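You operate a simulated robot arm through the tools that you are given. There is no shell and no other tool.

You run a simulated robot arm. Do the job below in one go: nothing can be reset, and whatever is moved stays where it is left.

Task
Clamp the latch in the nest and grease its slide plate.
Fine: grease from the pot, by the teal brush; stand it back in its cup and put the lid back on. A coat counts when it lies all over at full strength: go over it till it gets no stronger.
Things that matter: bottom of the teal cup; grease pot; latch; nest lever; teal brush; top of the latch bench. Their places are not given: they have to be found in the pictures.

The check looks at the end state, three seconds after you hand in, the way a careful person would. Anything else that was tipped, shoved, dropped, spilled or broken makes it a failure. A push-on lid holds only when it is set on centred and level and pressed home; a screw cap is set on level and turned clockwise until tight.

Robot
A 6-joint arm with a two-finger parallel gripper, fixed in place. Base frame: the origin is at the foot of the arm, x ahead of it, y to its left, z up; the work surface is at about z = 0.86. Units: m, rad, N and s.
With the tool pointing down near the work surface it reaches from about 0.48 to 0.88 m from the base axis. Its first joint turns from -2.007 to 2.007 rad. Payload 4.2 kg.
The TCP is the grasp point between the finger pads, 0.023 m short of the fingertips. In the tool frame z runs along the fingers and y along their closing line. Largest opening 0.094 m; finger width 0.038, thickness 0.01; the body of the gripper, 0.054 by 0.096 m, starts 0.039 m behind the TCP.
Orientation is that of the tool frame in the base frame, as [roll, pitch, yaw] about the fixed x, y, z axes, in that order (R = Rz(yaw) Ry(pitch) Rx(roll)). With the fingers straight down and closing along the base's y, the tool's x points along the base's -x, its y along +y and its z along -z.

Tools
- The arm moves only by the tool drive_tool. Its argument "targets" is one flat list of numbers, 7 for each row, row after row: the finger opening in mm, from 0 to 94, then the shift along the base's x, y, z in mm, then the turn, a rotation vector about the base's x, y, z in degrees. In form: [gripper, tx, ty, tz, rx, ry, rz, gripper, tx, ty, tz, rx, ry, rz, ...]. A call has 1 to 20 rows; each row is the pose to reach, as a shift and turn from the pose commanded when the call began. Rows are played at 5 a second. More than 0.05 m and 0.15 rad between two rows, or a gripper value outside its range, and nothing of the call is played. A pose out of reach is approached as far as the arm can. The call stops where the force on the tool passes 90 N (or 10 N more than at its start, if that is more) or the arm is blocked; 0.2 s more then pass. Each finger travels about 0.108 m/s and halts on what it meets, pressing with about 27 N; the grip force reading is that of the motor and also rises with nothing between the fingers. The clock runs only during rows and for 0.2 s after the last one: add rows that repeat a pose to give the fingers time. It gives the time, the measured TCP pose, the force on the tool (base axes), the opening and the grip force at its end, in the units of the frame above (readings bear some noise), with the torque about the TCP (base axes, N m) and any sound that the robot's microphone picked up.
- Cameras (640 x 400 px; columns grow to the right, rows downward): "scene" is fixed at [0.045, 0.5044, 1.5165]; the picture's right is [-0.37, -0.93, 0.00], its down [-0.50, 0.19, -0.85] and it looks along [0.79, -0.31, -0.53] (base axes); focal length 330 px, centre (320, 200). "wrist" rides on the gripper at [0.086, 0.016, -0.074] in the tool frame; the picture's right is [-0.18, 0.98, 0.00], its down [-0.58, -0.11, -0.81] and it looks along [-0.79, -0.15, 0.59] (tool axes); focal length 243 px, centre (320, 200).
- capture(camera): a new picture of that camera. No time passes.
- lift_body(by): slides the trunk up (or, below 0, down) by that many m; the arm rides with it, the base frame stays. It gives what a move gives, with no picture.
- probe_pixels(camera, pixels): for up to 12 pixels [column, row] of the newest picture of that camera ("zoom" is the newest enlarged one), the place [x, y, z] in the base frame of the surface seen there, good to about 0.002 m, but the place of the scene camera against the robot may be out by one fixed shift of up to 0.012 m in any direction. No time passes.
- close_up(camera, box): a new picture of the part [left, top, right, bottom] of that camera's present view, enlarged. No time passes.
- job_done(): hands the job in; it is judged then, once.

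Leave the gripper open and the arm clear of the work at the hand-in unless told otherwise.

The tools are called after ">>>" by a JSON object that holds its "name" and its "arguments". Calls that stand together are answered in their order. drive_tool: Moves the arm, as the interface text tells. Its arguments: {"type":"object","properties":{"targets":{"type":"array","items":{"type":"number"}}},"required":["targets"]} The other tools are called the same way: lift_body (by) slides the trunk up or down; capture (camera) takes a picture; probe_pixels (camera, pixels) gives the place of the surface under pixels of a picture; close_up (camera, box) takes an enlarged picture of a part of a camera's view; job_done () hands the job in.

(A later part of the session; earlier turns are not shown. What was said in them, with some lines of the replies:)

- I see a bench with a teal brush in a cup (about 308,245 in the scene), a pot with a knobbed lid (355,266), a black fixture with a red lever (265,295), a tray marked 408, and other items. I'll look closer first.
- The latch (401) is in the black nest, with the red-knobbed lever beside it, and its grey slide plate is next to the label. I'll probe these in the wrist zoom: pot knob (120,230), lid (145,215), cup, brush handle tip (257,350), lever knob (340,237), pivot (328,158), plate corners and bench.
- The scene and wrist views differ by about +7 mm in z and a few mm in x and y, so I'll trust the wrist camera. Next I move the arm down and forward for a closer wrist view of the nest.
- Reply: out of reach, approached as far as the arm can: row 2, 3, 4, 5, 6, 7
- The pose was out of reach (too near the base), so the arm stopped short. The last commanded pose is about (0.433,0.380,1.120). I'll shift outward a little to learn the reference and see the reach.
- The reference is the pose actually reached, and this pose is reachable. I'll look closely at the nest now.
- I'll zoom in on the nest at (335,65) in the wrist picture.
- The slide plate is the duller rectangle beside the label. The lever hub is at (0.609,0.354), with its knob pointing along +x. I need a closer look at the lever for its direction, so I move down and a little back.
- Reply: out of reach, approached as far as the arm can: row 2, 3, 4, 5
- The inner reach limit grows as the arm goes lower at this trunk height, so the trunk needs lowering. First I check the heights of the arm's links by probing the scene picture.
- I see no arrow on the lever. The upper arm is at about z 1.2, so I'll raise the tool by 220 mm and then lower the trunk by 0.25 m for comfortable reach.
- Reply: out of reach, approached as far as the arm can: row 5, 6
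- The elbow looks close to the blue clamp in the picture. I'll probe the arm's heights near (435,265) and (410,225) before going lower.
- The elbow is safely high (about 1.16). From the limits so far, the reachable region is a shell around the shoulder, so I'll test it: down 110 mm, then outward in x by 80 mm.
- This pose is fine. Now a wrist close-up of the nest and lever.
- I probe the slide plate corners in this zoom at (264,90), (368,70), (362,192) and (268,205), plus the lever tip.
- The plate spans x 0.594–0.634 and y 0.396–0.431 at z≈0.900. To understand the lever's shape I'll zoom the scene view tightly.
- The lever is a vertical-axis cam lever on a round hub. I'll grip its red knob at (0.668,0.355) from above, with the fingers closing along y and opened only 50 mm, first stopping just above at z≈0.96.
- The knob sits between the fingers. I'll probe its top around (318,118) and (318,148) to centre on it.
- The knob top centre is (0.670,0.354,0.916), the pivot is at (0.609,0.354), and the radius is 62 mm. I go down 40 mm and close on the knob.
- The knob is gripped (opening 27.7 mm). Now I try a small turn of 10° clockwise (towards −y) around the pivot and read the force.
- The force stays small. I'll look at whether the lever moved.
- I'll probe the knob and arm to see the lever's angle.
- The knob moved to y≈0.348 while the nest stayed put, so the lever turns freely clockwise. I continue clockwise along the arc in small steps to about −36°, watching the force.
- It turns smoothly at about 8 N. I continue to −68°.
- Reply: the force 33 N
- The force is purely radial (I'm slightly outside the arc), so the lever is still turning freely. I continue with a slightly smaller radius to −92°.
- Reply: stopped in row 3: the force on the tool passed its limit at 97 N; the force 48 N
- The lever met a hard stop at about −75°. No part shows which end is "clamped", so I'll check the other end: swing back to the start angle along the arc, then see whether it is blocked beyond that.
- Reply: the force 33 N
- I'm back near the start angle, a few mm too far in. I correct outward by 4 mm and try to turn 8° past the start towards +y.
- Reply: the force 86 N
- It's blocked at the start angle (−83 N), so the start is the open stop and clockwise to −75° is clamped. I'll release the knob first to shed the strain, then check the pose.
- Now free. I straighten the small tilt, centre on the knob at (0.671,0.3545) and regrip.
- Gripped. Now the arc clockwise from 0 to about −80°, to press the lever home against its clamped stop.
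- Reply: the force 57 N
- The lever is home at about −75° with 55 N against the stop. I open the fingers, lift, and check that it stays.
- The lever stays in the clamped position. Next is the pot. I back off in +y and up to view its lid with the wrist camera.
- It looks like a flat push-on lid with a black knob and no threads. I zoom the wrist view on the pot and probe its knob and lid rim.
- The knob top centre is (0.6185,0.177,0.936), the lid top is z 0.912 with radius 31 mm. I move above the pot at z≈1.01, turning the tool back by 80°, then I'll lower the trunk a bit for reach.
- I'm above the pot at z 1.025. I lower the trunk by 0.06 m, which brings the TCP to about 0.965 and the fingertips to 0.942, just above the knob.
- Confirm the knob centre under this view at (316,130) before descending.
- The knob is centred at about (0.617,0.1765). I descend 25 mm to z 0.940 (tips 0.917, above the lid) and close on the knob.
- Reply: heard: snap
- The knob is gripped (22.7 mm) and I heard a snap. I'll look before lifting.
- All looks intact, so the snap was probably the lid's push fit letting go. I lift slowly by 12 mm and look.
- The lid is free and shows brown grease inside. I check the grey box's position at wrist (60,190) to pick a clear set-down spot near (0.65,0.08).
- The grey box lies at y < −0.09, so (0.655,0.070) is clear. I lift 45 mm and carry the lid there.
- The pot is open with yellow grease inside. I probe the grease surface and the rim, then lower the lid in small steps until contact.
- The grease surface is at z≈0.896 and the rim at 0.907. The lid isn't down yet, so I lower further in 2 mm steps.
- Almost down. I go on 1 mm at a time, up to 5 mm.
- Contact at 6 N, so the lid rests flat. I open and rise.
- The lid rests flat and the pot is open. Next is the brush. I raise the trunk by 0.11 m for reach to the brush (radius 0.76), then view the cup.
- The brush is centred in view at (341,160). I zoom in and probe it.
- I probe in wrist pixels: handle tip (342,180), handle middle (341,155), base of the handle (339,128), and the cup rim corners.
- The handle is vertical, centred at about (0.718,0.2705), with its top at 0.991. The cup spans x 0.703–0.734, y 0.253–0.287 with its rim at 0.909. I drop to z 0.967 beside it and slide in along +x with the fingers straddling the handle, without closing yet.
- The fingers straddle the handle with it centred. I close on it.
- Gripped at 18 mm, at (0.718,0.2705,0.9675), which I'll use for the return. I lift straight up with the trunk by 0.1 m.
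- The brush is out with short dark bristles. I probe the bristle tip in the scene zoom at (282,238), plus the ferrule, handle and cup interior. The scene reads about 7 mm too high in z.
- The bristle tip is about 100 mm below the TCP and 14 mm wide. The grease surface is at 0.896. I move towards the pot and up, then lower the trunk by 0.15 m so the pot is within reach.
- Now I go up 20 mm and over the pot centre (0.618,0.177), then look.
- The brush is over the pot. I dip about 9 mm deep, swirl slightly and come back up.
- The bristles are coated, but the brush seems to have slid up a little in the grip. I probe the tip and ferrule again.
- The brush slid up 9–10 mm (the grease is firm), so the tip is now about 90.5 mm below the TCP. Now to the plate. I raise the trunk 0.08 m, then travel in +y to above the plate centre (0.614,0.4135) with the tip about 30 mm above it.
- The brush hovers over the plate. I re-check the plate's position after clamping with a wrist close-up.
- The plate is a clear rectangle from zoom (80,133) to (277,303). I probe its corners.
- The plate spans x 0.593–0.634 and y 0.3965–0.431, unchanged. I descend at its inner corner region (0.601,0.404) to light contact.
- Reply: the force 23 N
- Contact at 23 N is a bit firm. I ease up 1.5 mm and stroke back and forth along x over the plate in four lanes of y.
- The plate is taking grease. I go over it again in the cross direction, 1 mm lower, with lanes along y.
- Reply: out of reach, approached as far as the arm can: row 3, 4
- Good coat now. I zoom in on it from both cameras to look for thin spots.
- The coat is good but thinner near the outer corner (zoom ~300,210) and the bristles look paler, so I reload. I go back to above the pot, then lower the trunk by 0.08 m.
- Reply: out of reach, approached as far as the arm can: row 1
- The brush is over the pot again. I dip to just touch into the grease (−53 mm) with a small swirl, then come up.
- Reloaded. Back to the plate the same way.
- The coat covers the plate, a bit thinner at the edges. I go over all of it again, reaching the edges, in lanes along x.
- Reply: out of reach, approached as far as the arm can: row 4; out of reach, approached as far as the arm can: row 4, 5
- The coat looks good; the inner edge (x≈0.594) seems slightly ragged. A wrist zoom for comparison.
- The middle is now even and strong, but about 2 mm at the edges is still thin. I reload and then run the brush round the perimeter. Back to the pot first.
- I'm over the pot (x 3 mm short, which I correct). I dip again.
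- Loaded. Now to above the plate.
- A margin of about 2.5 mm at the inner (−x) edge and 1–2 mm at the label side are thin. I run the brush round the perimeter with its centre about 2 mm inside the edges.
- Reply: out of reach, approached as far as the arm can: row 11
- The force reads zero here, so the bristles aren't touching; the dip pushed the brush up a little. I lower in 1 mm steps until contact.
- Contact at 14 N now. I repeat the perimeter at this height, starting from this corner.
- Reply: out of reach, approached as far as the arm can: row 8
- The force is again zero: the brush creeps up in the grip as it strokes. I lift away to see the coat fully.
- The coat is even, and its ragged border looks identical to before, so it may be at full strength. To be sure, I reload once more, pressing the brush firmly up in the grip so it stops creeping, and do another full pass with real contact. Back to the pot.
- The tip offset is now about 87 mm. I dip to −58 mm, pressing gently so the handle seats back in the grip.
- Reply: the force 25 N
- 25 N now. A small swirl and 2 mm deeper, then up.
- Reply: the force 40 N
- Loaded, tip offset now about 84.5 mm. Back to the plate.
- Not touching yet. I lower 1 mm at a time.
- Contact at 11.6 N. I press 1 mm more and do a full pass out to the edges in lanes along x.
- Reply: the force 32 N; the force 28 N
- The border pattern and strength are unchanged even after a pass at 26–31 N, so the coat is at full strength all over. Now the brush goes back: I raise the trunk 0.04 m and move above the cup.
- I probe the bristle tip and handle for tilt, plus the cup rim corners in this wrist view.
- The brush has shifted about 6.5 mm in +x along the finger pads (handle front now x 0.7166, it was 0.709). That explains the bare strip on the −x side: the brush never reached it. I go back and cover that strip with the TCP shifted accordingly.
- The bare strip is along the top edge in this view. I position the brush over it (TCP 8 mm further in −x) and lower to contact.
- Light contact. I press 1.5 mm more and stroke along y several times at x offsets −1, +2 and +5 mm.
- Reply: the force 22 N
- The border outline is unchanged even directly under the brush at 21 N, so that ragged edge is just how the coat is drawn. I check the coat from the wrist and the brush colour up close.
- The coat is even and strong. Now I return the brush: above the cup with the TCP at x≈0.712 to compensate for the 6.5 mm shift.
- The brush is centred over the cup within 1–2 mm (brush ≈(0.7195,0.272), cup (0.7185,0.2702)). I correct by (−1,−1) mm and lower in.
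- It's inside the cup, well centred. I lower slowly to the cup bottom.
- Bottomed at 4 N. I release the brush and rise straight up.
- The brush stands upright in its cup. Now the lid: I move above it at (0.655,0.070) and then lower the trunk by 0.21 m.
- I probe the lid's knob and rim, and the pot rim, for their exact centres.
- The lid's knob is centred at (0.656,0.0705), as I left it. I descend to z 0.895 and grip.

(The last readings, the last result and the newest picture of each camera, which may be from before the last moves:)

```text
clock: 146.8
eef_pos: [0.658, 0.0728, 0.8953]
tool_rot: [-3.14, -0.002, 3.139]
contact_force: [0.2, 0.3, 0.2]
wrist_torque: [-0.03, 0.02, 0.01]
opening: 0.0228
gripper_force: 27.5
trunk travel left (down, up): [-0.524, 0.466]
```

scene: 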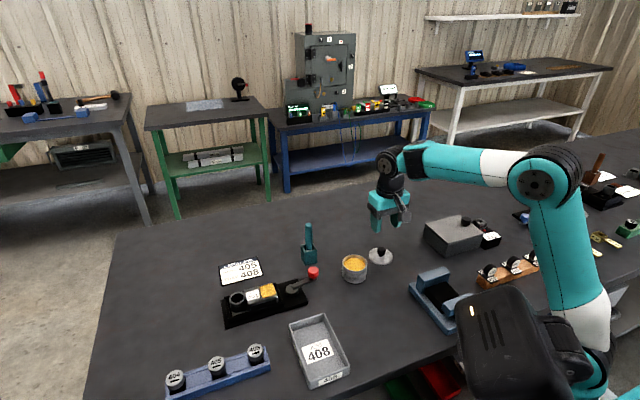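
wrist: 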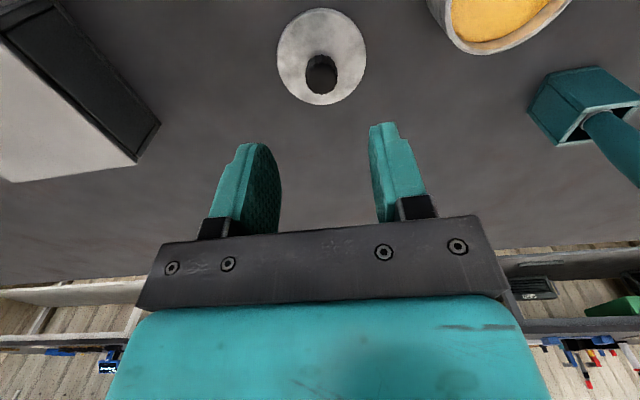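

Gripped at 22.8 mm. I lift and carry the lid to above the pot.

>>> {"name": "drive_tool", "arguments": {"targets": [10, 0, 0, 25, 0, 0, 0, 10, 0, 0, 55, 0, 0, 0, 10, 0, 0, 80, 0, 0, 0, 10, -9, 26, 80, 0, 0, 0, 10, -19, 53, 80, 0, 0, 0, 10, -28, 80, 80, 0, 0, 0, 10, -38, 106, 80, 0, 0, 0, 10, -38, 106, 80, 0, 0, 0]}}

>>> {"name": "capture", "arguments": {"camera": "wrist"}}

>>> {"name": "close_up", "arguments": {"camera": "scene", "box": [315, 205, 395, 295]}}

```text
clock: 148.6
eef_pos: [0.6181, 0.1764, 0.9744]
tool_rot: [-3.139, -0.003, 3.139]
contact_force: [-0.5, 0.2, -0.6]
wrist_torque: [-0.01, 0.0, 0.01]
opening: 0.0226
gripper_force: 27.5
trunk travel left (down, up): [-0.524, 0.466]
```

```text
taken
```

wrist: 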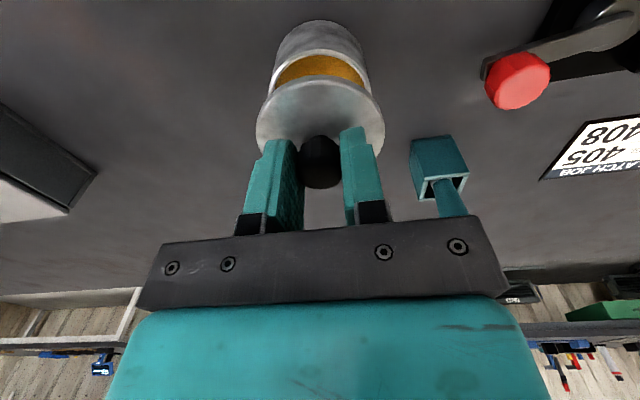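

```text
4.44 times, centred on (355, 250) of scene
```

zoom: 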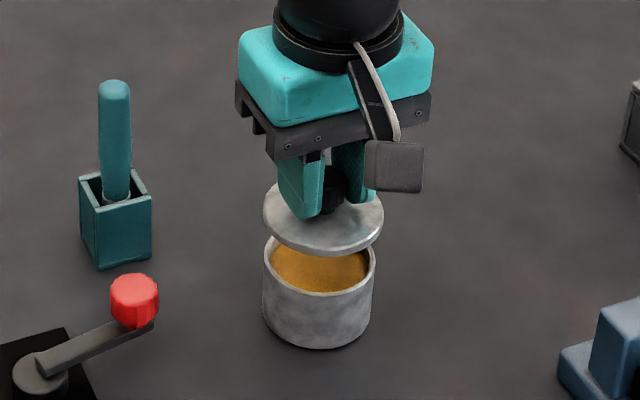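

I compare the lid and pot rim positions by probing both: lid at (259,125), (382,120), (318,84); pot rim at (275,72), (366,82), (320,53).

>>> {"name": "probe_pixels", "arguments": {"camera": "wrist", "pixels": [[260, 125], [381, 122], [318, 86], [320, 56], [276, 75], [364, 82], [320, 30], [320, 70], [320, 170]]}}

>>> {"name": "probe_pixels", "arguments": {"camera": "zoom", "pixels": [[266, 215], [381, 220], [320, 248], [266, 260], [373, 265], [320, 288], [266, 255], [374, 258]]}}

```text
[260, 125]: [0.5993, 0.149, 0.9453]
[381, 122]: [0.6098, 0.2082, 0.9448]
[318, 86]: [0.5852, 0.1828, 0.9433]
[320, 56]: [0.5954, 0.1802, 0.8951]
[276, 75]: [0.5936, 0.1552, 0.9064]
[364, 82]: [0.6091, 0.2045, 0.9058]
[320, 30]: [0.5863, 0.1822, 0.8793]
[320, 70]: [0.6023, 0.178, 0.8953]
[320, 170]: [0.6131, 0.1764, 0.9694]
```

```text
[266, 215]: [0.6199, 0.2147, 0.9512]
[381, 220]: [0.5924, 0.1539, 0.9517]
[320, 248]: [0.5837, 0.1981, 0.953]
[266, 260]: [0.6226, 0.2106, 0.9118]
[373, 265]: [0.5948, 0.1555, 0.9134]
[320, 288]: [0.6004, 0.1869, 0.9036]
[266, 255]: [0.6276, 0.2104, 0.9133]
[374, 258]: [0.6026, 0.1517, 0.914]
```

The fits put the lid centre at (0.617,0.176) and the pot centre at (0.615–0.617,0.1755–0.176). I lower to z≈0.9527, the same height as my first picture after lifting it off, to compare directly.

>>> {"name": "drive_tool", "arguments": {"targets": [10, -0.5, 0, -10, 0, 0, 0, 10, -0.5, 0, -22, 0, 0, 0, 10, -0.5, 0, -22, 0, 0, 0]}}

>>> {"name": "close_up", "arguments": {"camera": "scene", "box": [325, 225, 395, 295]}}

>>> {"name": "capture", "arguments": {"camera": "wrist"}}

```text
clock: 149.4
eef_pos: [0.6178, 0.1767, 0.9516]
tool_rot: [-3.14, -0.004, 3.142]
contact_force: [-0.2, 0.3, -0.6]
wrist_torque: [0.05, 0.02, -0.03]
opening: 0.0229
gripper_force: 26.9
trunk travel left (down, up): [-0.524, 0.466]
```

```text
5.71 times, centred on (360, 260) of scene
```

zoom: 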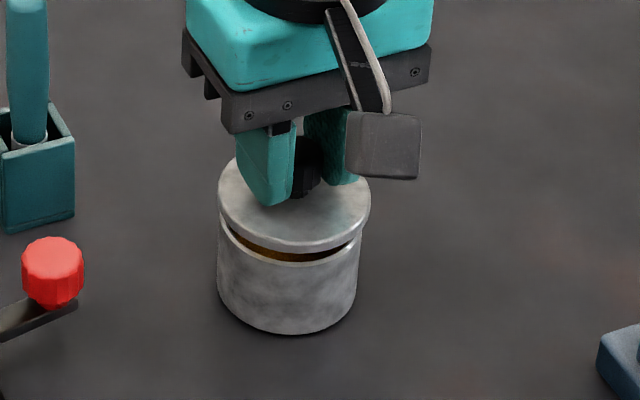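

```text
taken
```

wrist: 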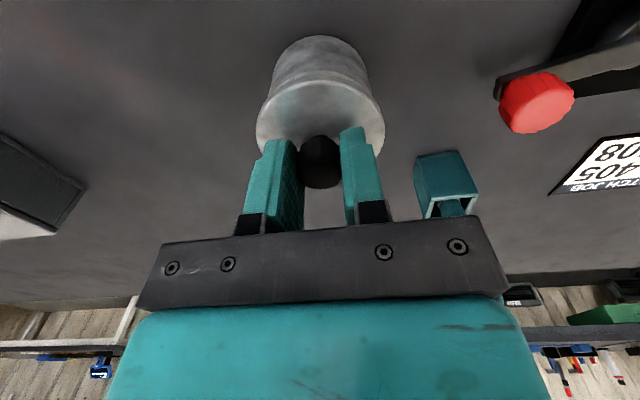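

Against the first picture the lid is about 0.8 mm too far to the right (−y). I shift +0.7 mm in y and +0.3 mm in x, then lower to the rim.

>>> {"name": "drive_tool", "arguments": {"targets": [10, 0.3, 0.7, -3, 0, 0, 0, 10, 0.3, 0.7, -6, 0, 0, 0, 10, 0.3, 0.7, -9, 0, 0, 0, 10, 0.3, 0.7, -9, 0, 0, 0]}}

>>> {"name": "close_up", "arguments": {"camera": "scene", "box": [325, 225, 395, 295]}}

```text
clock: 150.4
eef_pos: [0.6178, 0.1778, 0.9442]
tool_rot: [-3.141, -0.001, 3.14]
contact_force: [-0.4, -0.3, -0.3]
wrist_torque: [0.01, 0.0, 0.05]
opening: 0.0229
gripper_force: 26.7
trunk travel left (down, up): [-0.524, 0.466]
```

```text
5.71 times, centred on (360, 260) of scene
```

zoom: 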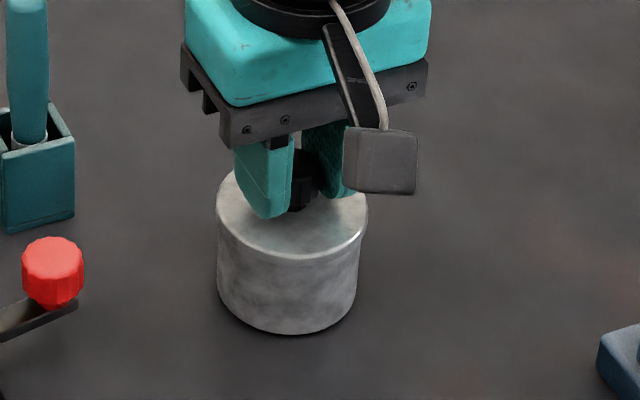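

It's aligned and nearly seated. I lower further in 1 mm steps, pressing and listening.

>>> {"name": "drive_tool", "arguments": {"targets": [10, 0, 0, -1, 0, 0, 0, 10, 0, 0, -2, 0, 0, 0, 10, 0, 0, -3, 0, 0, 0, 10, 0, 0, -3, 0, 0, 0]}}

```text
clock: 151.4
eef_pos: [0.6181, 0.1767, 0.9415]
tool_rot: [-3.14, -0.001, 3.141]
contact_force: [0.3, -0.7, -0.5]
wrist_torque: [0.01, -0.01, 0.0]
opening: 0.0232
gripper_force: 26.8
trunk travel left (down, up): [-0.524, 0.466]
```

>>> {"name": "drive_tool", "arguments": {"targets": [10, 0, 0, -1, 0, 0, 0, 10, 0, 0, -2, 0, 0, 0, 10, 0, 0, -3, 0, 0, 0, 10, 0, 0, -3, 0, 0, 0]}}

```text
clock: 152.4
eef_pos: [0.6175, 0.1768, 0.9407]
tool_rot: [3.14, 0.001, 3.14]
contact_force: [2.3, -1.3, 26.4]
wrist_torque: [-0.17, 0.27, 0.01]
opening: 0.0228
gripper_force: 26.6
trunk travel left (down, up): [-0.524, 0.466]
```

Contact at 26 N, no snap yet. I press further in 1 mm steps.

>>> {"name": "drive_tool", "arguments": {"targets": [10, 0, 0, -1, 0, 0, 0, 10, 0, 0, -2, 0, 0, 0, 10, 0, 0, -2, 0, 0, 0]}}

```text
clock: 153.2
eef_pos: [0.6171, 0.1763, 0.9373]
tool_rot: [3.141, -0.001, 3.139]
contact_force: [3.1, 3.3, 31.1]
wrist_torque: [0.18, -0.06, -0.03]
opening: 0.0227
gripper_force: 26.7
trunk travel left (down, up): [-0.524, 0.466]
```

The fingers slid down the knob; the tips are now almost on the lid top, which gives a good level push. I keep pressing.

>>> {"name": "drive_tool", "arguments": {"targets": [10, 0, 0, -1, 0, 0, 0, 10, 0, 0, -2, 0, 0, 0, 10, 0, 0, -3, 0, 0, 0, 10, 0, 0, -3, 0, 0, 0]}}

>>> {"name": "close_up", "arguments": {"camera": "scene", "box": [325, 225, 395, 295]}}

```text
clock: 154.2
eef_pos: [0.6177, 0.176, 0.9351]
tool_rot: [3.141, 0.002, 3.138]
contact_force: [4.6, 1.9, 31.8]
wrist_torque: [-0.06, -0.11, -0.01]
opening: 0.0228
gripper_force: 27.1
trunk travel left (down, up): [-0.524, 0.466]
```

```text
5.71 times, centred on (360, 260) of scene
```

zoom: 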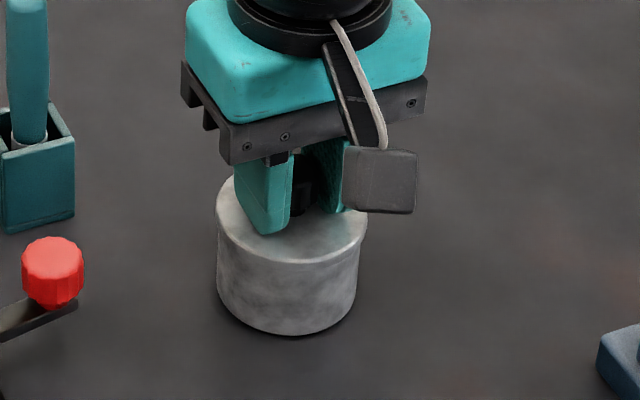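

The tips are at the lid top (0.912) with 32 N. I press on to about 60–70 N.

>>> {"name": "drive_tool", "arguments": {"targets": [10, 0, 0, -1, 0, 0, 0, 10, 0, 0, -2, 0, 0, 0, 10, 0, 0, -3, 0, 0, 0, 10, 0, 0, -3, 0, 0, 0]}}

```text
clock: 155.2
eef_pos: [0.6169, 0.1774, 0.9339]
tool_rot: [3.138, 0.007, 3.139]
contact_force: [-4.3, -5.9, 54.5]
wrist_torque: [-0.43, 0.59, -0.02]
opening: 0.0228
gripper_force: 27.0
trunk travel left (down, up): [-0.524, 0.466]
```

54 N and still no snap. I press a bit more, up to about 80 N.

>>> {"name": "drive_tool", "arguments": {"targets": [10, 0, 0, -1, 0, 0, 0, 10, 0, 0, -2, 0, 0, 0, 10, 0, 0, -2.5, 0, 0, 0, 10, 0, 0, -2.5, 0, 0, 0]}}

```text
clock: 156.2
eef_pos: [0.6176, 0.1779, 0.9343]
tool_rot: [3.136, 0.009, 3.138]
contact_force: [-6.4, -8.7, 70.1]
wrist_torque: [-0.68, 0.95, 0.0]
opening: 0.0226
gripper_force: 27.1
trunk travel left (down, up): [-0.524, 0.466]
```

70 N with no snap. I open the fingers, rise, and inspect how the lid sits.

>>> {"name": "drive_tool", "arguments": {"targets": [10, 0, 0, 4, 0, 0, 0, 30, 0, 0, 5, 0, 0, 0, 50, 0, 0, 6, 0, 0, 0, 50, 0, 0, 25, 0, 0, 0, 50, 0, 0, 50, 0, 0, 0, 50, 0, 0, 50, 0, 0, 0]}}

>>> {"name": "close_up", "arguments": {"camera": "scene", "box": [325, 235, 385, 295]}}

>>> {"name": "capture", "arguments": {"camera": "wrist"}}

```text
clock: 157.6
eef_pos: [0.6178, 0.176, 0.9774]
tool_rot: [-3.14, -0.003, 3.14]
contact_force: [0.2, 0.5, 0.2]
wrist_torque: [-0.01, 0.01, 0.03]
opening: 0.0501
gripper_force: 0.0
trunk travel left (down, up): [-0.524, 0.466]
heard: snap
```

```text
6.67 times, centred on (355, 265) of scene
```

zoom: 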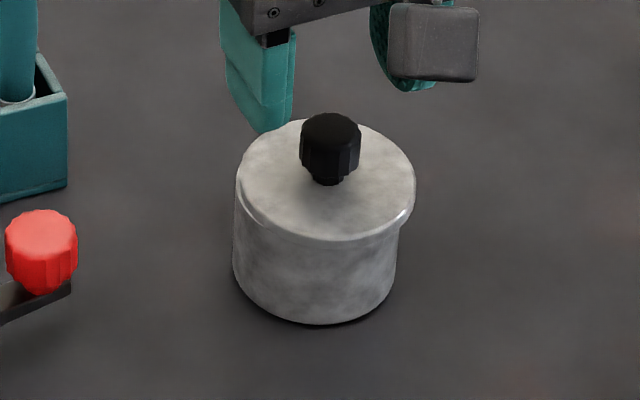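

```text
taken
```

wrist: 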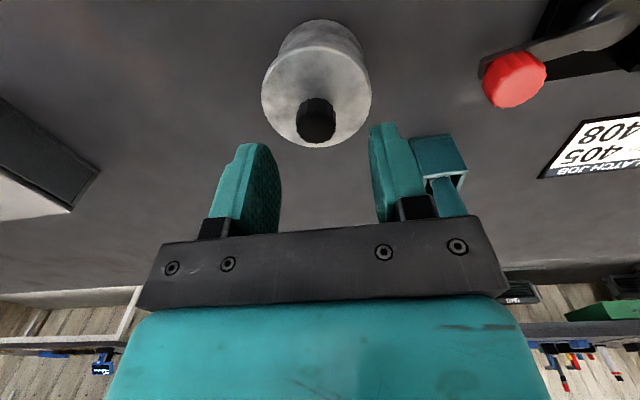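

A snap was heard during release. I need to know whether the lid went home or popped off, so I zoom and probe the lid's height and level.

>>> {"name": "close_up", "arguments": {"camera": "wrist", "box": [250, 10, 390, 150]}}

>>> {"name": "probe_pixels", "arguments": {"camera": "wrist", "pixels": [[318, 135], [316, 120], [265, 85], [369, 85], [318, 55], [285, 130], [350, 130], [285, 65], [350, 65], [318, 35], [295, 40], [345, 40]]}}

```text
2.86 times, centred on (320, 80) of wrist
```

zoom: 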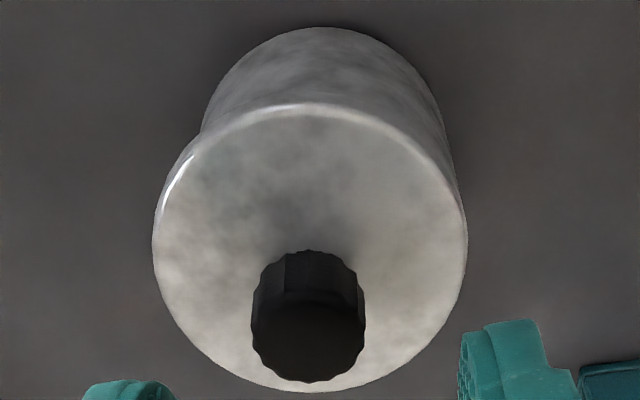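

```text
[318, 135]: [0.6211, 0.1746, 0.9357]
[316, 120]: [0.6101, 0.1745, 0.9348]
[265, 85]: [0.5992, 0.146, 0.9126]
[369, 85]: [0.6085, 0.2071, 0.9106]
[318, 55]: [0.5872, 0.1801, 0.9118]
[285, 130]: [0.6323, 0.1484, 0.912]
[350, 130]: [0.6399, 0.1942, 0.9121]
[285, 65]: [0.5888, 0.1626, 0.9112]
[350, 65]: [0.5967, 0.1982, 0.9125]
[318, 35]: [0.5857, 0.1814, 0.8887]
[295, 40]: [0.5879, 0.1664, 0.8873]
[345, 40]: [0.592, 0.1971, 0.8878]
```

The lid is level at 0.912, but it sits 2–3 mm off towards −y against the pot: opening the fingers under load dragged it. I'll regrip the knob, lift slightly, recentre, press, then relieve the force before opening. First the grip, with the TCP over the knob (y≈0.1748).

>>> {"name": "drive_tool", "arguments": {"targets": [50, -1.5, -1.2, -15, 0, 0, 0, 50, -1.5, -1.2, -30, 0, 0, 0, 50, -1.5, -1.2, -36, 0, 0, 0, 50, -1.5, -1.2, -36, 0, 0, 0, 35, -1.5, -1.2, -36, 0, 0, 0, 28, -1.5, -1.2, -36, 0, 0, 0, 28, -1.5, -1.2, -36, 0, 0, 0]}}

>>> {"name": "capture", "arguments": {"camera": "wrist"}}

```text
clock: 159.2
eef_pos: [0.6147, 0.177, 0.9417]
tool_rot: [-3.138, -0.002, 3.139]
contact_force: [-0.2, -1.0, -0.2]
wrist_torque: [0.0, 0.0, 0.01]
opening: 0.0281
gripper_force: 0.1
trunk travel left (down, up): [-0.524, 0.466]
```

```text
taken
```

wrist: 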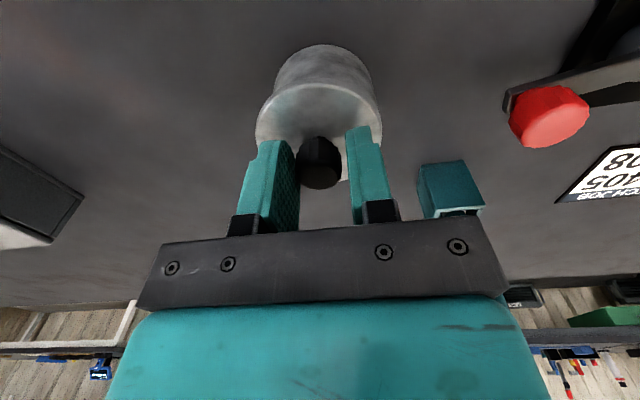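

The knob sits about 1.2 mm towards the −y finger. I shift −1.2 mm in y, close, and lift 2 mm to see how it responds.

>>> {"name": "drive_tool", "arguments": {"targets": [28, 0, -1.2, 0, 0, 0, 0, 20, 0, -1.2, 0, 0, 0, 0, 10, 0, -1.2, 0, 0, 0, 0, 10, 0, -1.2, 0, 0, 0, 0]}}

```text
clock: 160.2
eef_pos: [0.616, 0.1751, 0.9428]
tool_rot: [-3.141, -0.001, 3.14]
contact_force: [-0.4, 0.2, 0.8]
wrist_torque: [0.03, 0.01, 0.03]
opening: 0.0225
gripper_force: 27.3
trunk travel left (down, up): [-0.524, 0.466]
heard: snap
```

A snap again on gripping, as at the very first grip, so the lid lets go when held and the earlier snap at release was it seating. It was off-centre though, so I lift 4 mm and recentre it properly.

>>> {"name": "drive_tool", "arguments": {"targets": [10, 0, 0, 3, 0, 0, 0, 10, 0, 0, 10, 0, 0, 0, 10, 0, 0, 10, 0, 0, 0]}}

>>> {"name": "close_up", "arguments": {"camera": "scene", "box": [325, 225, 395, 295]}}

>>> {"name": "close_up", "arguments": {"camera": "wrist", "box": [250, 10, 390, 150]}}

```text
clock: 161.0
eef_pos: [0.6162, 0.1729, 0.953]
tool_rot: [-3.139, -0.001, 3.14]
contact_force: [0.5, 0.8, -0.1]
wrist_torque: [0.01, -0.03, 0.01]
opening: 0.0226
gripper_force: 27.1
trunk travel left (down, up): [-0.524, 0.466]
```

```text
5.71 times, centred on (360, 260) of scene
```

zoom: 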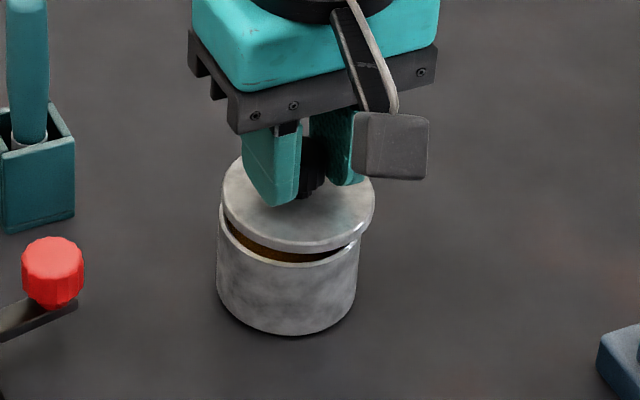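

```text
2.86 times, centred on (320, 80) of wrist
```

zoom: 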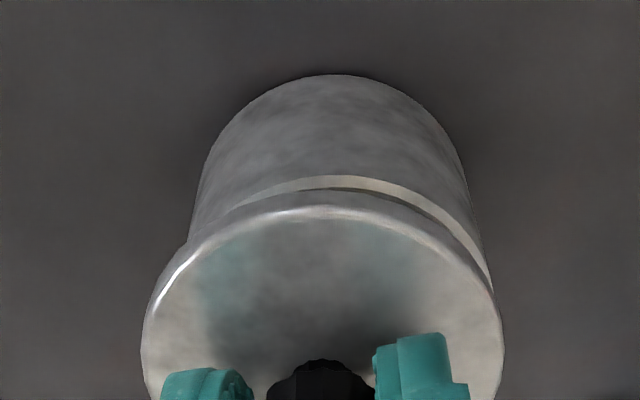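

The pot is back at its original place, and the lid is off by about 2.7 mm in −y and 1 mm in −x. I shift it by (+1.2,+2.7) mm and compare again.

>>> {"name": "drive_tool", "arguments": {"targets": [10, 1.2, 2.7, 0, 0, 0, 0, 10, 1.2, 2.7, 0, 0, 0, 0]}}

>>> {"name": "close_up", "arguments": {"camera": "scene", "box": [325, 225, 395, 295]}}

>>> {"name": "close_up", "arguments": {"camera": "wrist", "box": [250, 10, 390, 150]}}

```text
clock: 161.6
eef_pos: [0.6173, 0.179, 0.9512]
tool_rot: [-3.14, -0.003, 3.139]
contact_force: [-0.5, 0.6, 0.0]
wrist_torque: [0.01, 0.01, 0.04]
opening: 0.0228
gripper_force: 27.1
trunk travel left (down, up): [-0.524, 0.466]
```

```text
5.71 times, centred on (360, 260) of scene
```

zoom: 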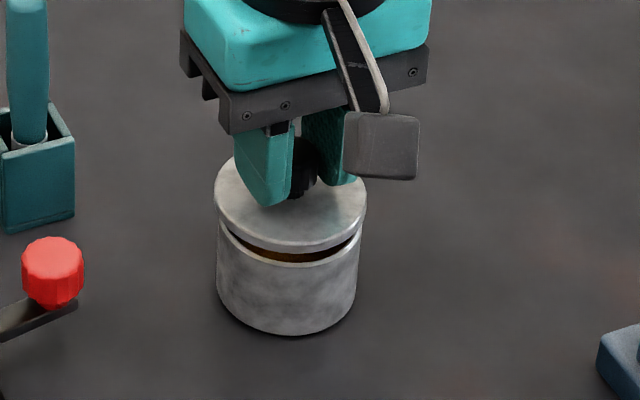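

```text
2.86 times, centred on (320, 80) of wrist
```

zoom: 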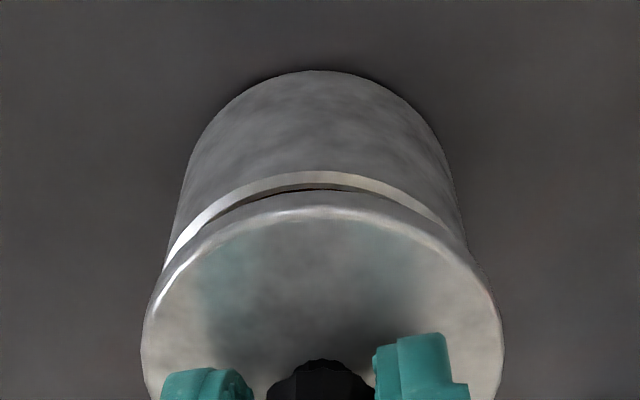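

Slight overshoot, about 0.8 mm. I go back 0.8 mm in y, lower to the rim, and press to about 25 N with the grip held.

>>> {"name": "drive_tool", "arguments": {"targets": [10, 0, -0.8, -3, 0, 0, 0, 10, 0, -0.8, -7, 0, 0, 0, 10, 0, -0.8, -10, 0, 0, 0, 10, 0, -0.8, -10, 0, 0, 0]}}

>>> {"name": "close_up", "arguments": {"camera": "scene", "box": [325, 225, 395, 295]}}

>>> {"name": "close_up", "arguments": {"camera": "wrist", "box": [250, 10, 390, 150]}}

```text
clock: 162.6
eef_pos: [0.6172, 0.1767, 0.9418]
tool_rot: [-3.141, -0.002, 3.139]
contact_force: [0.0, -0.7, -1.0]
wrist_torque: [0.0, 0.01, 0.0]
opening: 0.0222
gripper_force: 26.9
trunk travel left (down, up): [-0.524, 0.466]
```

```text
5.71 times, centred on (360, 260) of scene
```

zoom: 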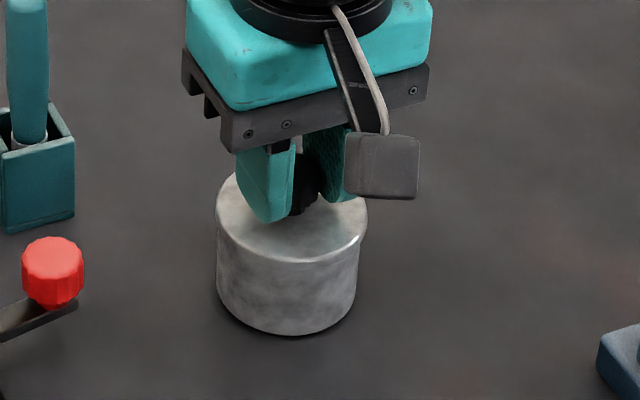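

```text
2.86 times, centred on (320, 80) of wrist
```

zoom: 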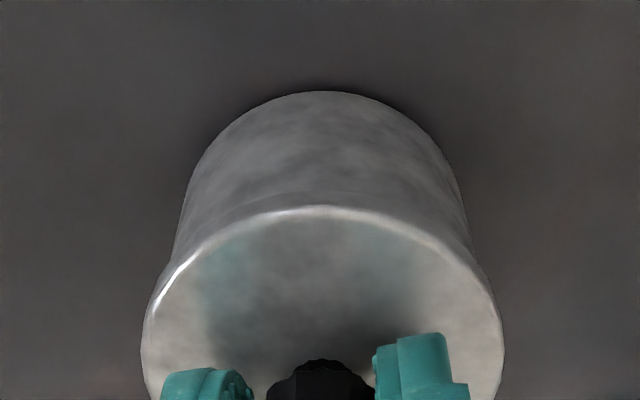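

The lid is well centred in both views (lid 215–367, as in the first seated picture). I lower to contact and press moderately with the grip.

>>> {"name": "drive_tool", "arguments": {"targets": [10, 0, 0, -1, 0, 0, 0, 10, 0, 0, -2, 0, 0, 0, 10, 0, 0, -3, 0, 0, 0, 10, 0, 0, -3, 0, 0, 0]}}

```text
clock: 163.6
eef_pos: [0.6167, 0.1769, 0.9407]
tool_rot: [3.141, 0.006, 3.139]
contact_force: [-3.8, 1.2, 33.9]
wrist_torque: [-0.18, 0.06, 0.04]
opening: 0.0226
gripper_force: 27.0
trunk travel left (down, up): [-0.524, 0.466]
heard: snap
```

Snap at 34 N: the lid is home. I ease the force off to a few newtons, then open slowly in place.

>>> {"name": "drive_tool", "arguments": {"targets": [10, 0, 0, 1.2, 0, 0, 0, 10, 0, 0, 2.2, 0, 0, 0, 10, 0, 0, 2.2, 0, 0, 0]}}

```text
clock: 164.4
eef_pos: [0.618, 0.1758, 0.9425]
tool_rot: [-3.141, 0.0, 3.14]
contact_force: [2.3, 6.1, 27.1]
wrist_torque: [0.39, -0.32, -0.04]
opening: 0.0225
gripper_force: 26.3
trunk travel left (down, up): [-0.524, 0.466]
```

Still 27 N. I ease up further in 0.7 mm steps.

>>> {"name": "drive_tool", "arguments": {"targets": [10, 0, 0, 0.7, 0, 0, 0, 10, 0, 0, 0.7, 0, 0, 0]}}

```text
clock: 165.0
eef_pos: [0.6174, 0.176, 0.9419]
tool_rot: [-3.141, -0.001, 3.14]
contact_force: [4.6, 7.1, 19.0]
wrist_torque: [0.33, -0.24, 0.0]
opening: 0.0224
gripper_force: 27.3
trunk travel left (down, up): [-0.524, 0.466]
```

>>> {"name": "drive_tool", "arguments": {"targets": [10, -0.3, -0.4, 0.8, 0, 0, 0, 10, -0.3, -0.4, 1, 0, 0, 0, 10, -0.3, -0.4, 1, 0, 0, 0]}}

```text
clock: 165.8
eef_pos: [0.6164, 0.1753, 0.9413]
tool_rot: [-3.137, -0.006, 3.138]
contact_force: [-0.5, 0.1, 0.0]
wrist_torque: [0.04, 0.0, 0.03]
opening: 0.0225
gripper_force: 27.8
trunk travel left (down, up): [-0.524, 0.466]
heard: snap
```

Another snap and the force fell to zero. I look at how the lid sits before doing anything else.

>>> {"name": "close_up", "arguments": {"camera": "scene", "box": [325, 225, 395, 295]}}

>>> {"name": "close_up", "arguments": {"camera": "wrist", "box": [250, 10, 390, 150]}}

```text
5.71 times, centred on (360, 260) of scene
```

zoom: 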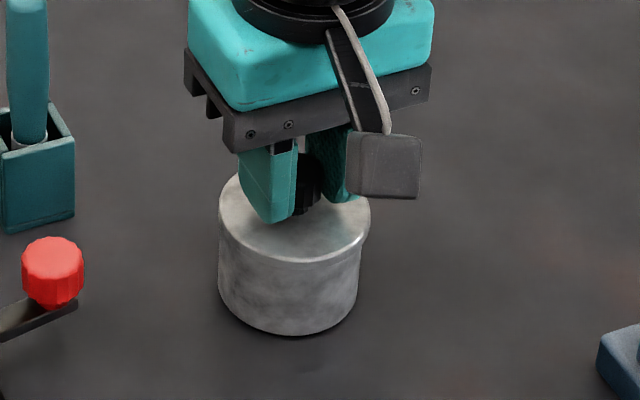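

```text
2.86 times, centred on (320, 80) of wrist
```

zoom: 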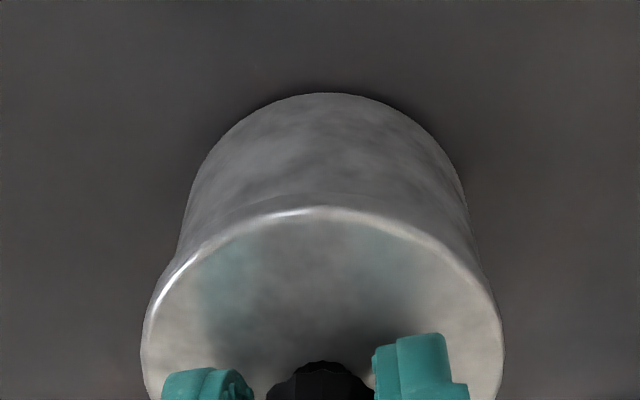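

The lid looks flush and centred. With zero force on the tool, I open the fingers in place and rise, then I'll press on the knob's top with closed fingers.

>>> {"name": "drive_tool", "arguments": {"targets": [18, 0, 0, 0, 0, 0, 0, 24, 0, 0, 0, 0, 0, 0, 30, 0, 0, 0, 0, 0, 0, 45, 0, 0, 0, 0, 0, 0, 45, 0, 0, 0, 0, 0, 0]}}

>>> {"name": "drive_tool", "arguments": {"targets": [45, 0, 0, 15, 0, 0, 0, 45, 0, 0, 35, 0, 0, 0, 30, 0, 0, 50, 0, 0, 0, 10, 0, 0, 50, 0, 0, 0, 0, 0, 0, 50, 0, 0, 0, 0, 0, 0, 50, 0, 0, 0]}}

>>> {"name": "close_up", "arguments": {"camera": "scene", "box": [325, 235, 385, 295]}}

>>> {"name": "capture", "arguments": {"camera": "wrist"}}

```text
clock: 167.0
eef_pos: [0.6173, 0.1756, 0.9434]
tool_rot: [-3.139, -0.001, 3.14]
contact_force: [0.4, 0.1, 0.3]
wrist_torque: [0.02, -0.01, 0.02]
opening: 0.0451
gripper_force: 0.0
trunk travel left (down, up): [-0.524, 0.466]
heard: snap
```

```text
clock: 168.4
eef_pos: [0.6171, 0.1766, 0.9922]
tool_rot: [-3.14, -0.002, 3.14]
contact_force: [0.2, -0.3, 0.5]
wrist_torque: [0.02, 0.0, -0.01]
opening: 0.0
gripper_force: 26.8
trunk travel left (down, up): [-0.524, 0.466]
```

```text
6.67 times, centred on (355, 265) of scene
```

zoom: 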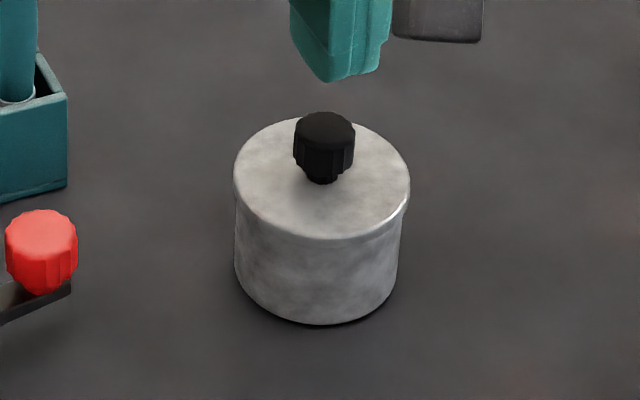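

```text
taken
```

wrist: 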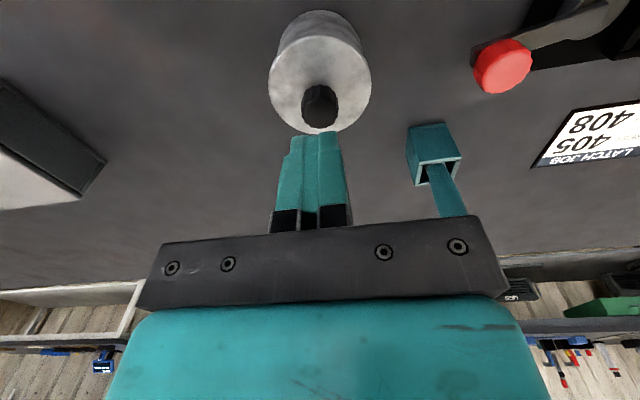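

The snaps alternate: off (first grip), on (release), off (regrip), on (press), off (ease), on (release). So it should be on now, and the picture matches the original. To make sure it's home, I press down centrally on the knob top with closed fingers.

>>> {"name": "drive_tool", "arguments": {"targets": [0, 0, 0, -15, 0, 0, 0, 0, 0, 0, -28, 0, 0, 0, 0, 0, 0, -32, 0, 0, 0, 0, 0, 0, -34, 0, 0, 0, 0, 0, 0, -36, 0, 0, 0, 0, 0, 0, -37, 0, 0, 0, 0, 0, 0, -37, 0, 0, 0]}}

```text
clock: 170.0
eef_pos: [0.618, 0.1761, 0.958]
tool_rot: [3.14, 0.003, 3.139]
contact_force: [3.4, -0.6, 37.2]
wrist_torque: [-0.01, 0.05, 0.0]
opening: 0.0003
gripper_force: 26.6
trunk travel left (down, up): [-0.524, 0.466]
```

37 N and no new snap, so it was already home. A little more pressure to be sure.

>>> {"name": "drive_tool", "arguments": {"targets": [0, 0, 0, -1, 0, 0, 0, 0, 0, 0, -2, 0, 0, 0, 0, 0, 0, -2, 0, 0, 0]}}

>>> {"name": "drive_tool", "arguments": {"targets": [0, 0, 0, 3, 0, 0, 0, 0, 0, 0, 12, 0, 0, 0, 0, 0, 0, 40, 0, 0, 0, 0, 0, 0, 65, 0, 0, 0, 20, 0, 0, 65, 0, 0, 0, 45, 0, 0, 65, 0, 0, 0]}}

>>> {"name": "close_up", "arguments": {"camera": "scene", "box": [325, 235, 385, 295]}}

>>> {"name": "capture", "arguments": {"camera": "wrist"}}

```text
clock: 170.8
eef_pos: [0.6174, 0.1772, 0.9584]
tool_rot: [3.135, 0.007, 3.138]
contact_force: [2.9, -4.4, 55.7]
wrist_torque: [-0.01, 0.23, -0.15]
opening: 0.0
gripper_force: 27.5
trunk travel left (down, up): [-0.524, 0.466]
```

```text
clock: 172.2
eef_pos: [0.6181, 0.1769, 1.0184]
tool_rot: [-3.141, -0.003, 3.14]
contact_force: [0.2, 0.7, -0.1]
wrist_torque: [0.0, -0.01, 0.02]
opening: 0.0446
gripper_force: 0.1
trunk travel left (down, up): [-0.524, 0.466]
```

```text
6.67 times, centred on (355, 265) of scene
```

zoom: 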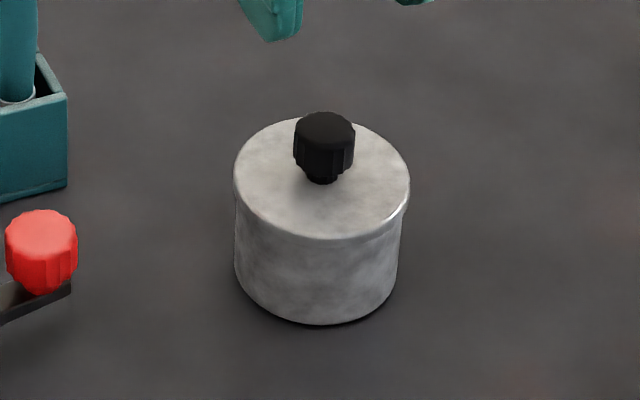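

```text
taken
```

wrist: 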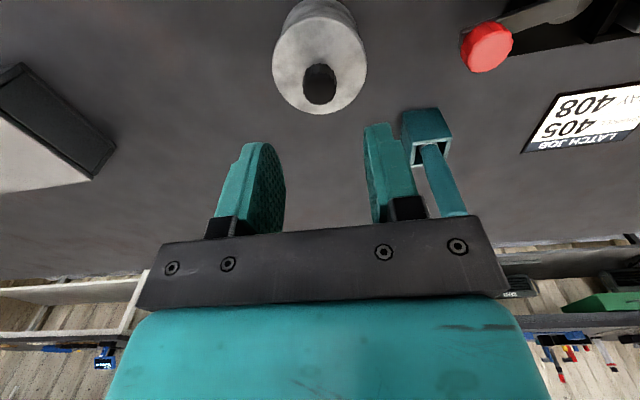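

The lid is flush. I probe it for level, then raise the trunk to clear and inspect everything.

>>> {"name": "probe_pixels", "arguments": {"camera": "wrist", "pixels": [[280, 65], [360, 65], [318, 40], [300, 105], [345, 100], [320, 95], [318, 15]]}}

>>> {"name": "lift_body", "arguments": {"by": 0.15}}

>>> {"name": "capture", "arguments": {"camera": "scene"}}

>>> {"name": "close_up", "arguments": {"camera": "scene", "box": [200, 210, 390, 330]}}

>>> {"name": "capture", "arguments": {"camera": "wrist"}}

```text
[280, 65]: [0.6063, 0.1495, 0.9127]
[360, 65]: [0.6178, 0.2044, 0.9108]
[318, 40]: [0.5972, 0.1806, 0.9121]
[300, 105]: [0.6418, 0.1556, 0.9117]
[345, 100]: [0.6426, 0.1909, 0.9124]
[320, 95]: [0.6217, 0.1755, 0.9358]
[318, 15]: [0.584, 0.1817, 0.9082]
```

```text
clock: 174.0
eef_pos: [0.6187, 0.1771, 1.1684]
tool_rot: [-3.14, -0.001, 3.14]
contact_force: [-0.6, 0.5, -0.4]
wrist_torque: [0.02, 0.02, -0.04]
opening: 0.045
gripper_force: 0.1
trunk travel left (down, up): [-0.674, 0.316]
```

```text
taken
```

scene: 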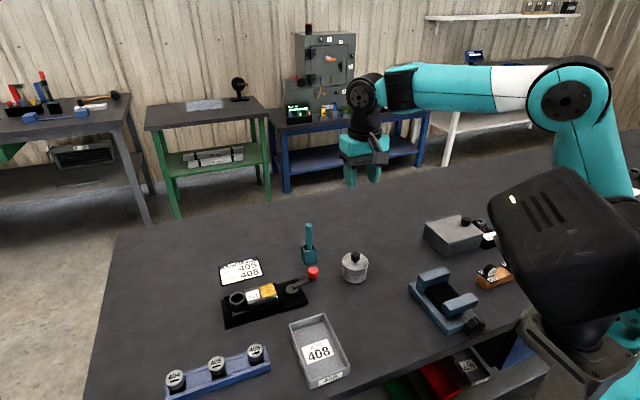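

```text
3.33 times, centred on (295, 270) of scene
```

zoom: 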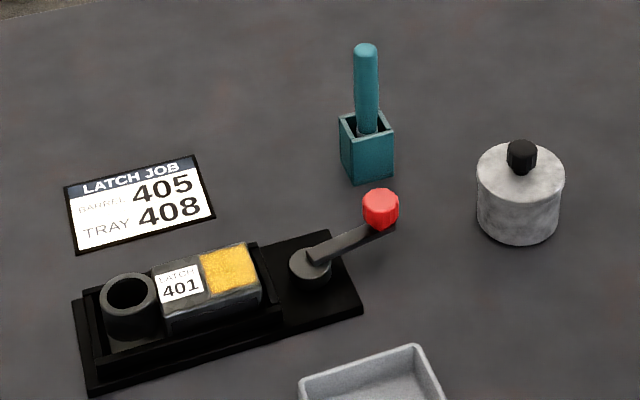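

```text
taken
```

wrist: 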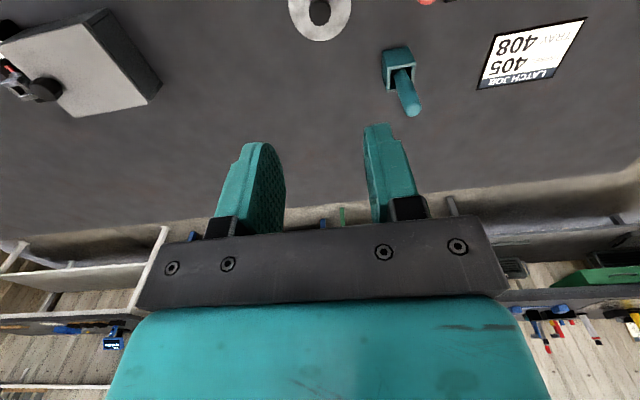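

Everything stands as at the start, apart from the lever now being clamped and the plate greased. One last close look at the coat, lever and lid.

>>> {"name": "close_up", "arguments": {"camera": "scene", "box": [240, 270, 300, 310]}}

>>> {"name": "close_up", "arguments": {"camera": "scene", "box": [256, 278, 286, 302]}}

>>> {"name": "close_up", "arguments": {"camera": "scene", "box": [285, 210, 335, 275]}}

```text
10.00 times, centred on (270, 290) of scene
```

zoom: 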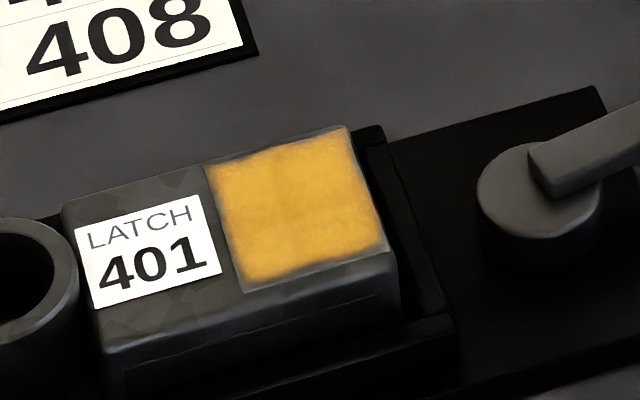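

```text
16.00 times, centred on (271, 290) of scene
```

zoom: 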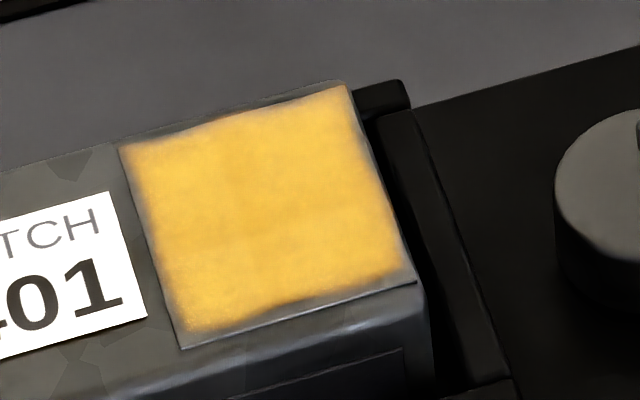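

```text
6.15 times, centred on (310, 242) of scene
```

zoom: 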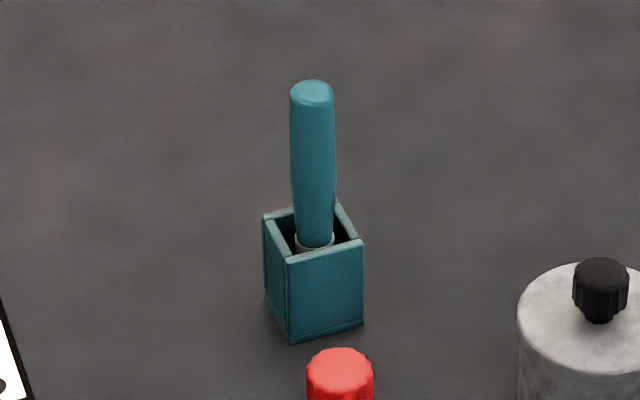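

The coat is even with no thin patches, the lever is at its clamped stop, the brush stands in its cup, and the lid is level and home. I open the gripper fully, well clear above the bench, and hand in.

>>> {"name": "drive_tool", "arguments": {"targets": [70, 0, 0, 0, 0, 0, 0, 94, 0, 0, 0, 0, 0, 0, 94, 0, 0, 0, 0, 0, 0]}}

>>> {"name": "job_done", "arguments": {}}

```text
clock: 174.8
eef_pos: [0.6188, 0.1763, 1.1682]
tool_rot: [-3.14, -0.001, 3.139]
contact_force: [0.9, 0.4, -0.7]
wrist_torque: [0.0, -0.01, -0.02]
opening: 0.0942
gripper_force: 0.0
trunk travel left (down, up): [-0.674, 0.316]
```

```text
The job is handed in.
```

The job is handed in: the latch is clamped, its slide plate is greased, the brush is back in its cup and the lid is on the pot.

- **Clamp:** I turned the nest lever about 75° clockwise to a hard stop, and it stayed there when I let go. I take that as the clamped end because the lever is blocked in the other direction at its starting position.
- **Grease:** I loaded the teal brush four times. The coat is even, and the last passes made it no stronger. A strip of up to about 2 mm along the edge nearest the robot still looks ragged or bare. Its outline did not change when I pressed the brush right on it, so I took it to be how the coat is drawn. If it is a real gap, that is the weak spot.
- **Brush:** It stands upright in its cup. It slid in the grip while painting, but I corrected for that when putting it back.
- **Lid:** My first try left it 2–3 mm off centre, so I refitted it. It is now level and centred. Pressing on the knob to about 56 N gave no new snap, so I believe it is home, though I did not tug on it to check.

The pot shifted by a millimetre or two during the first lid attempt and is back at about its original place. In the last pictures nothing else I could see had been moved, tipped or spilled. I left the gripper fully open, about 0.3 m above the bench.
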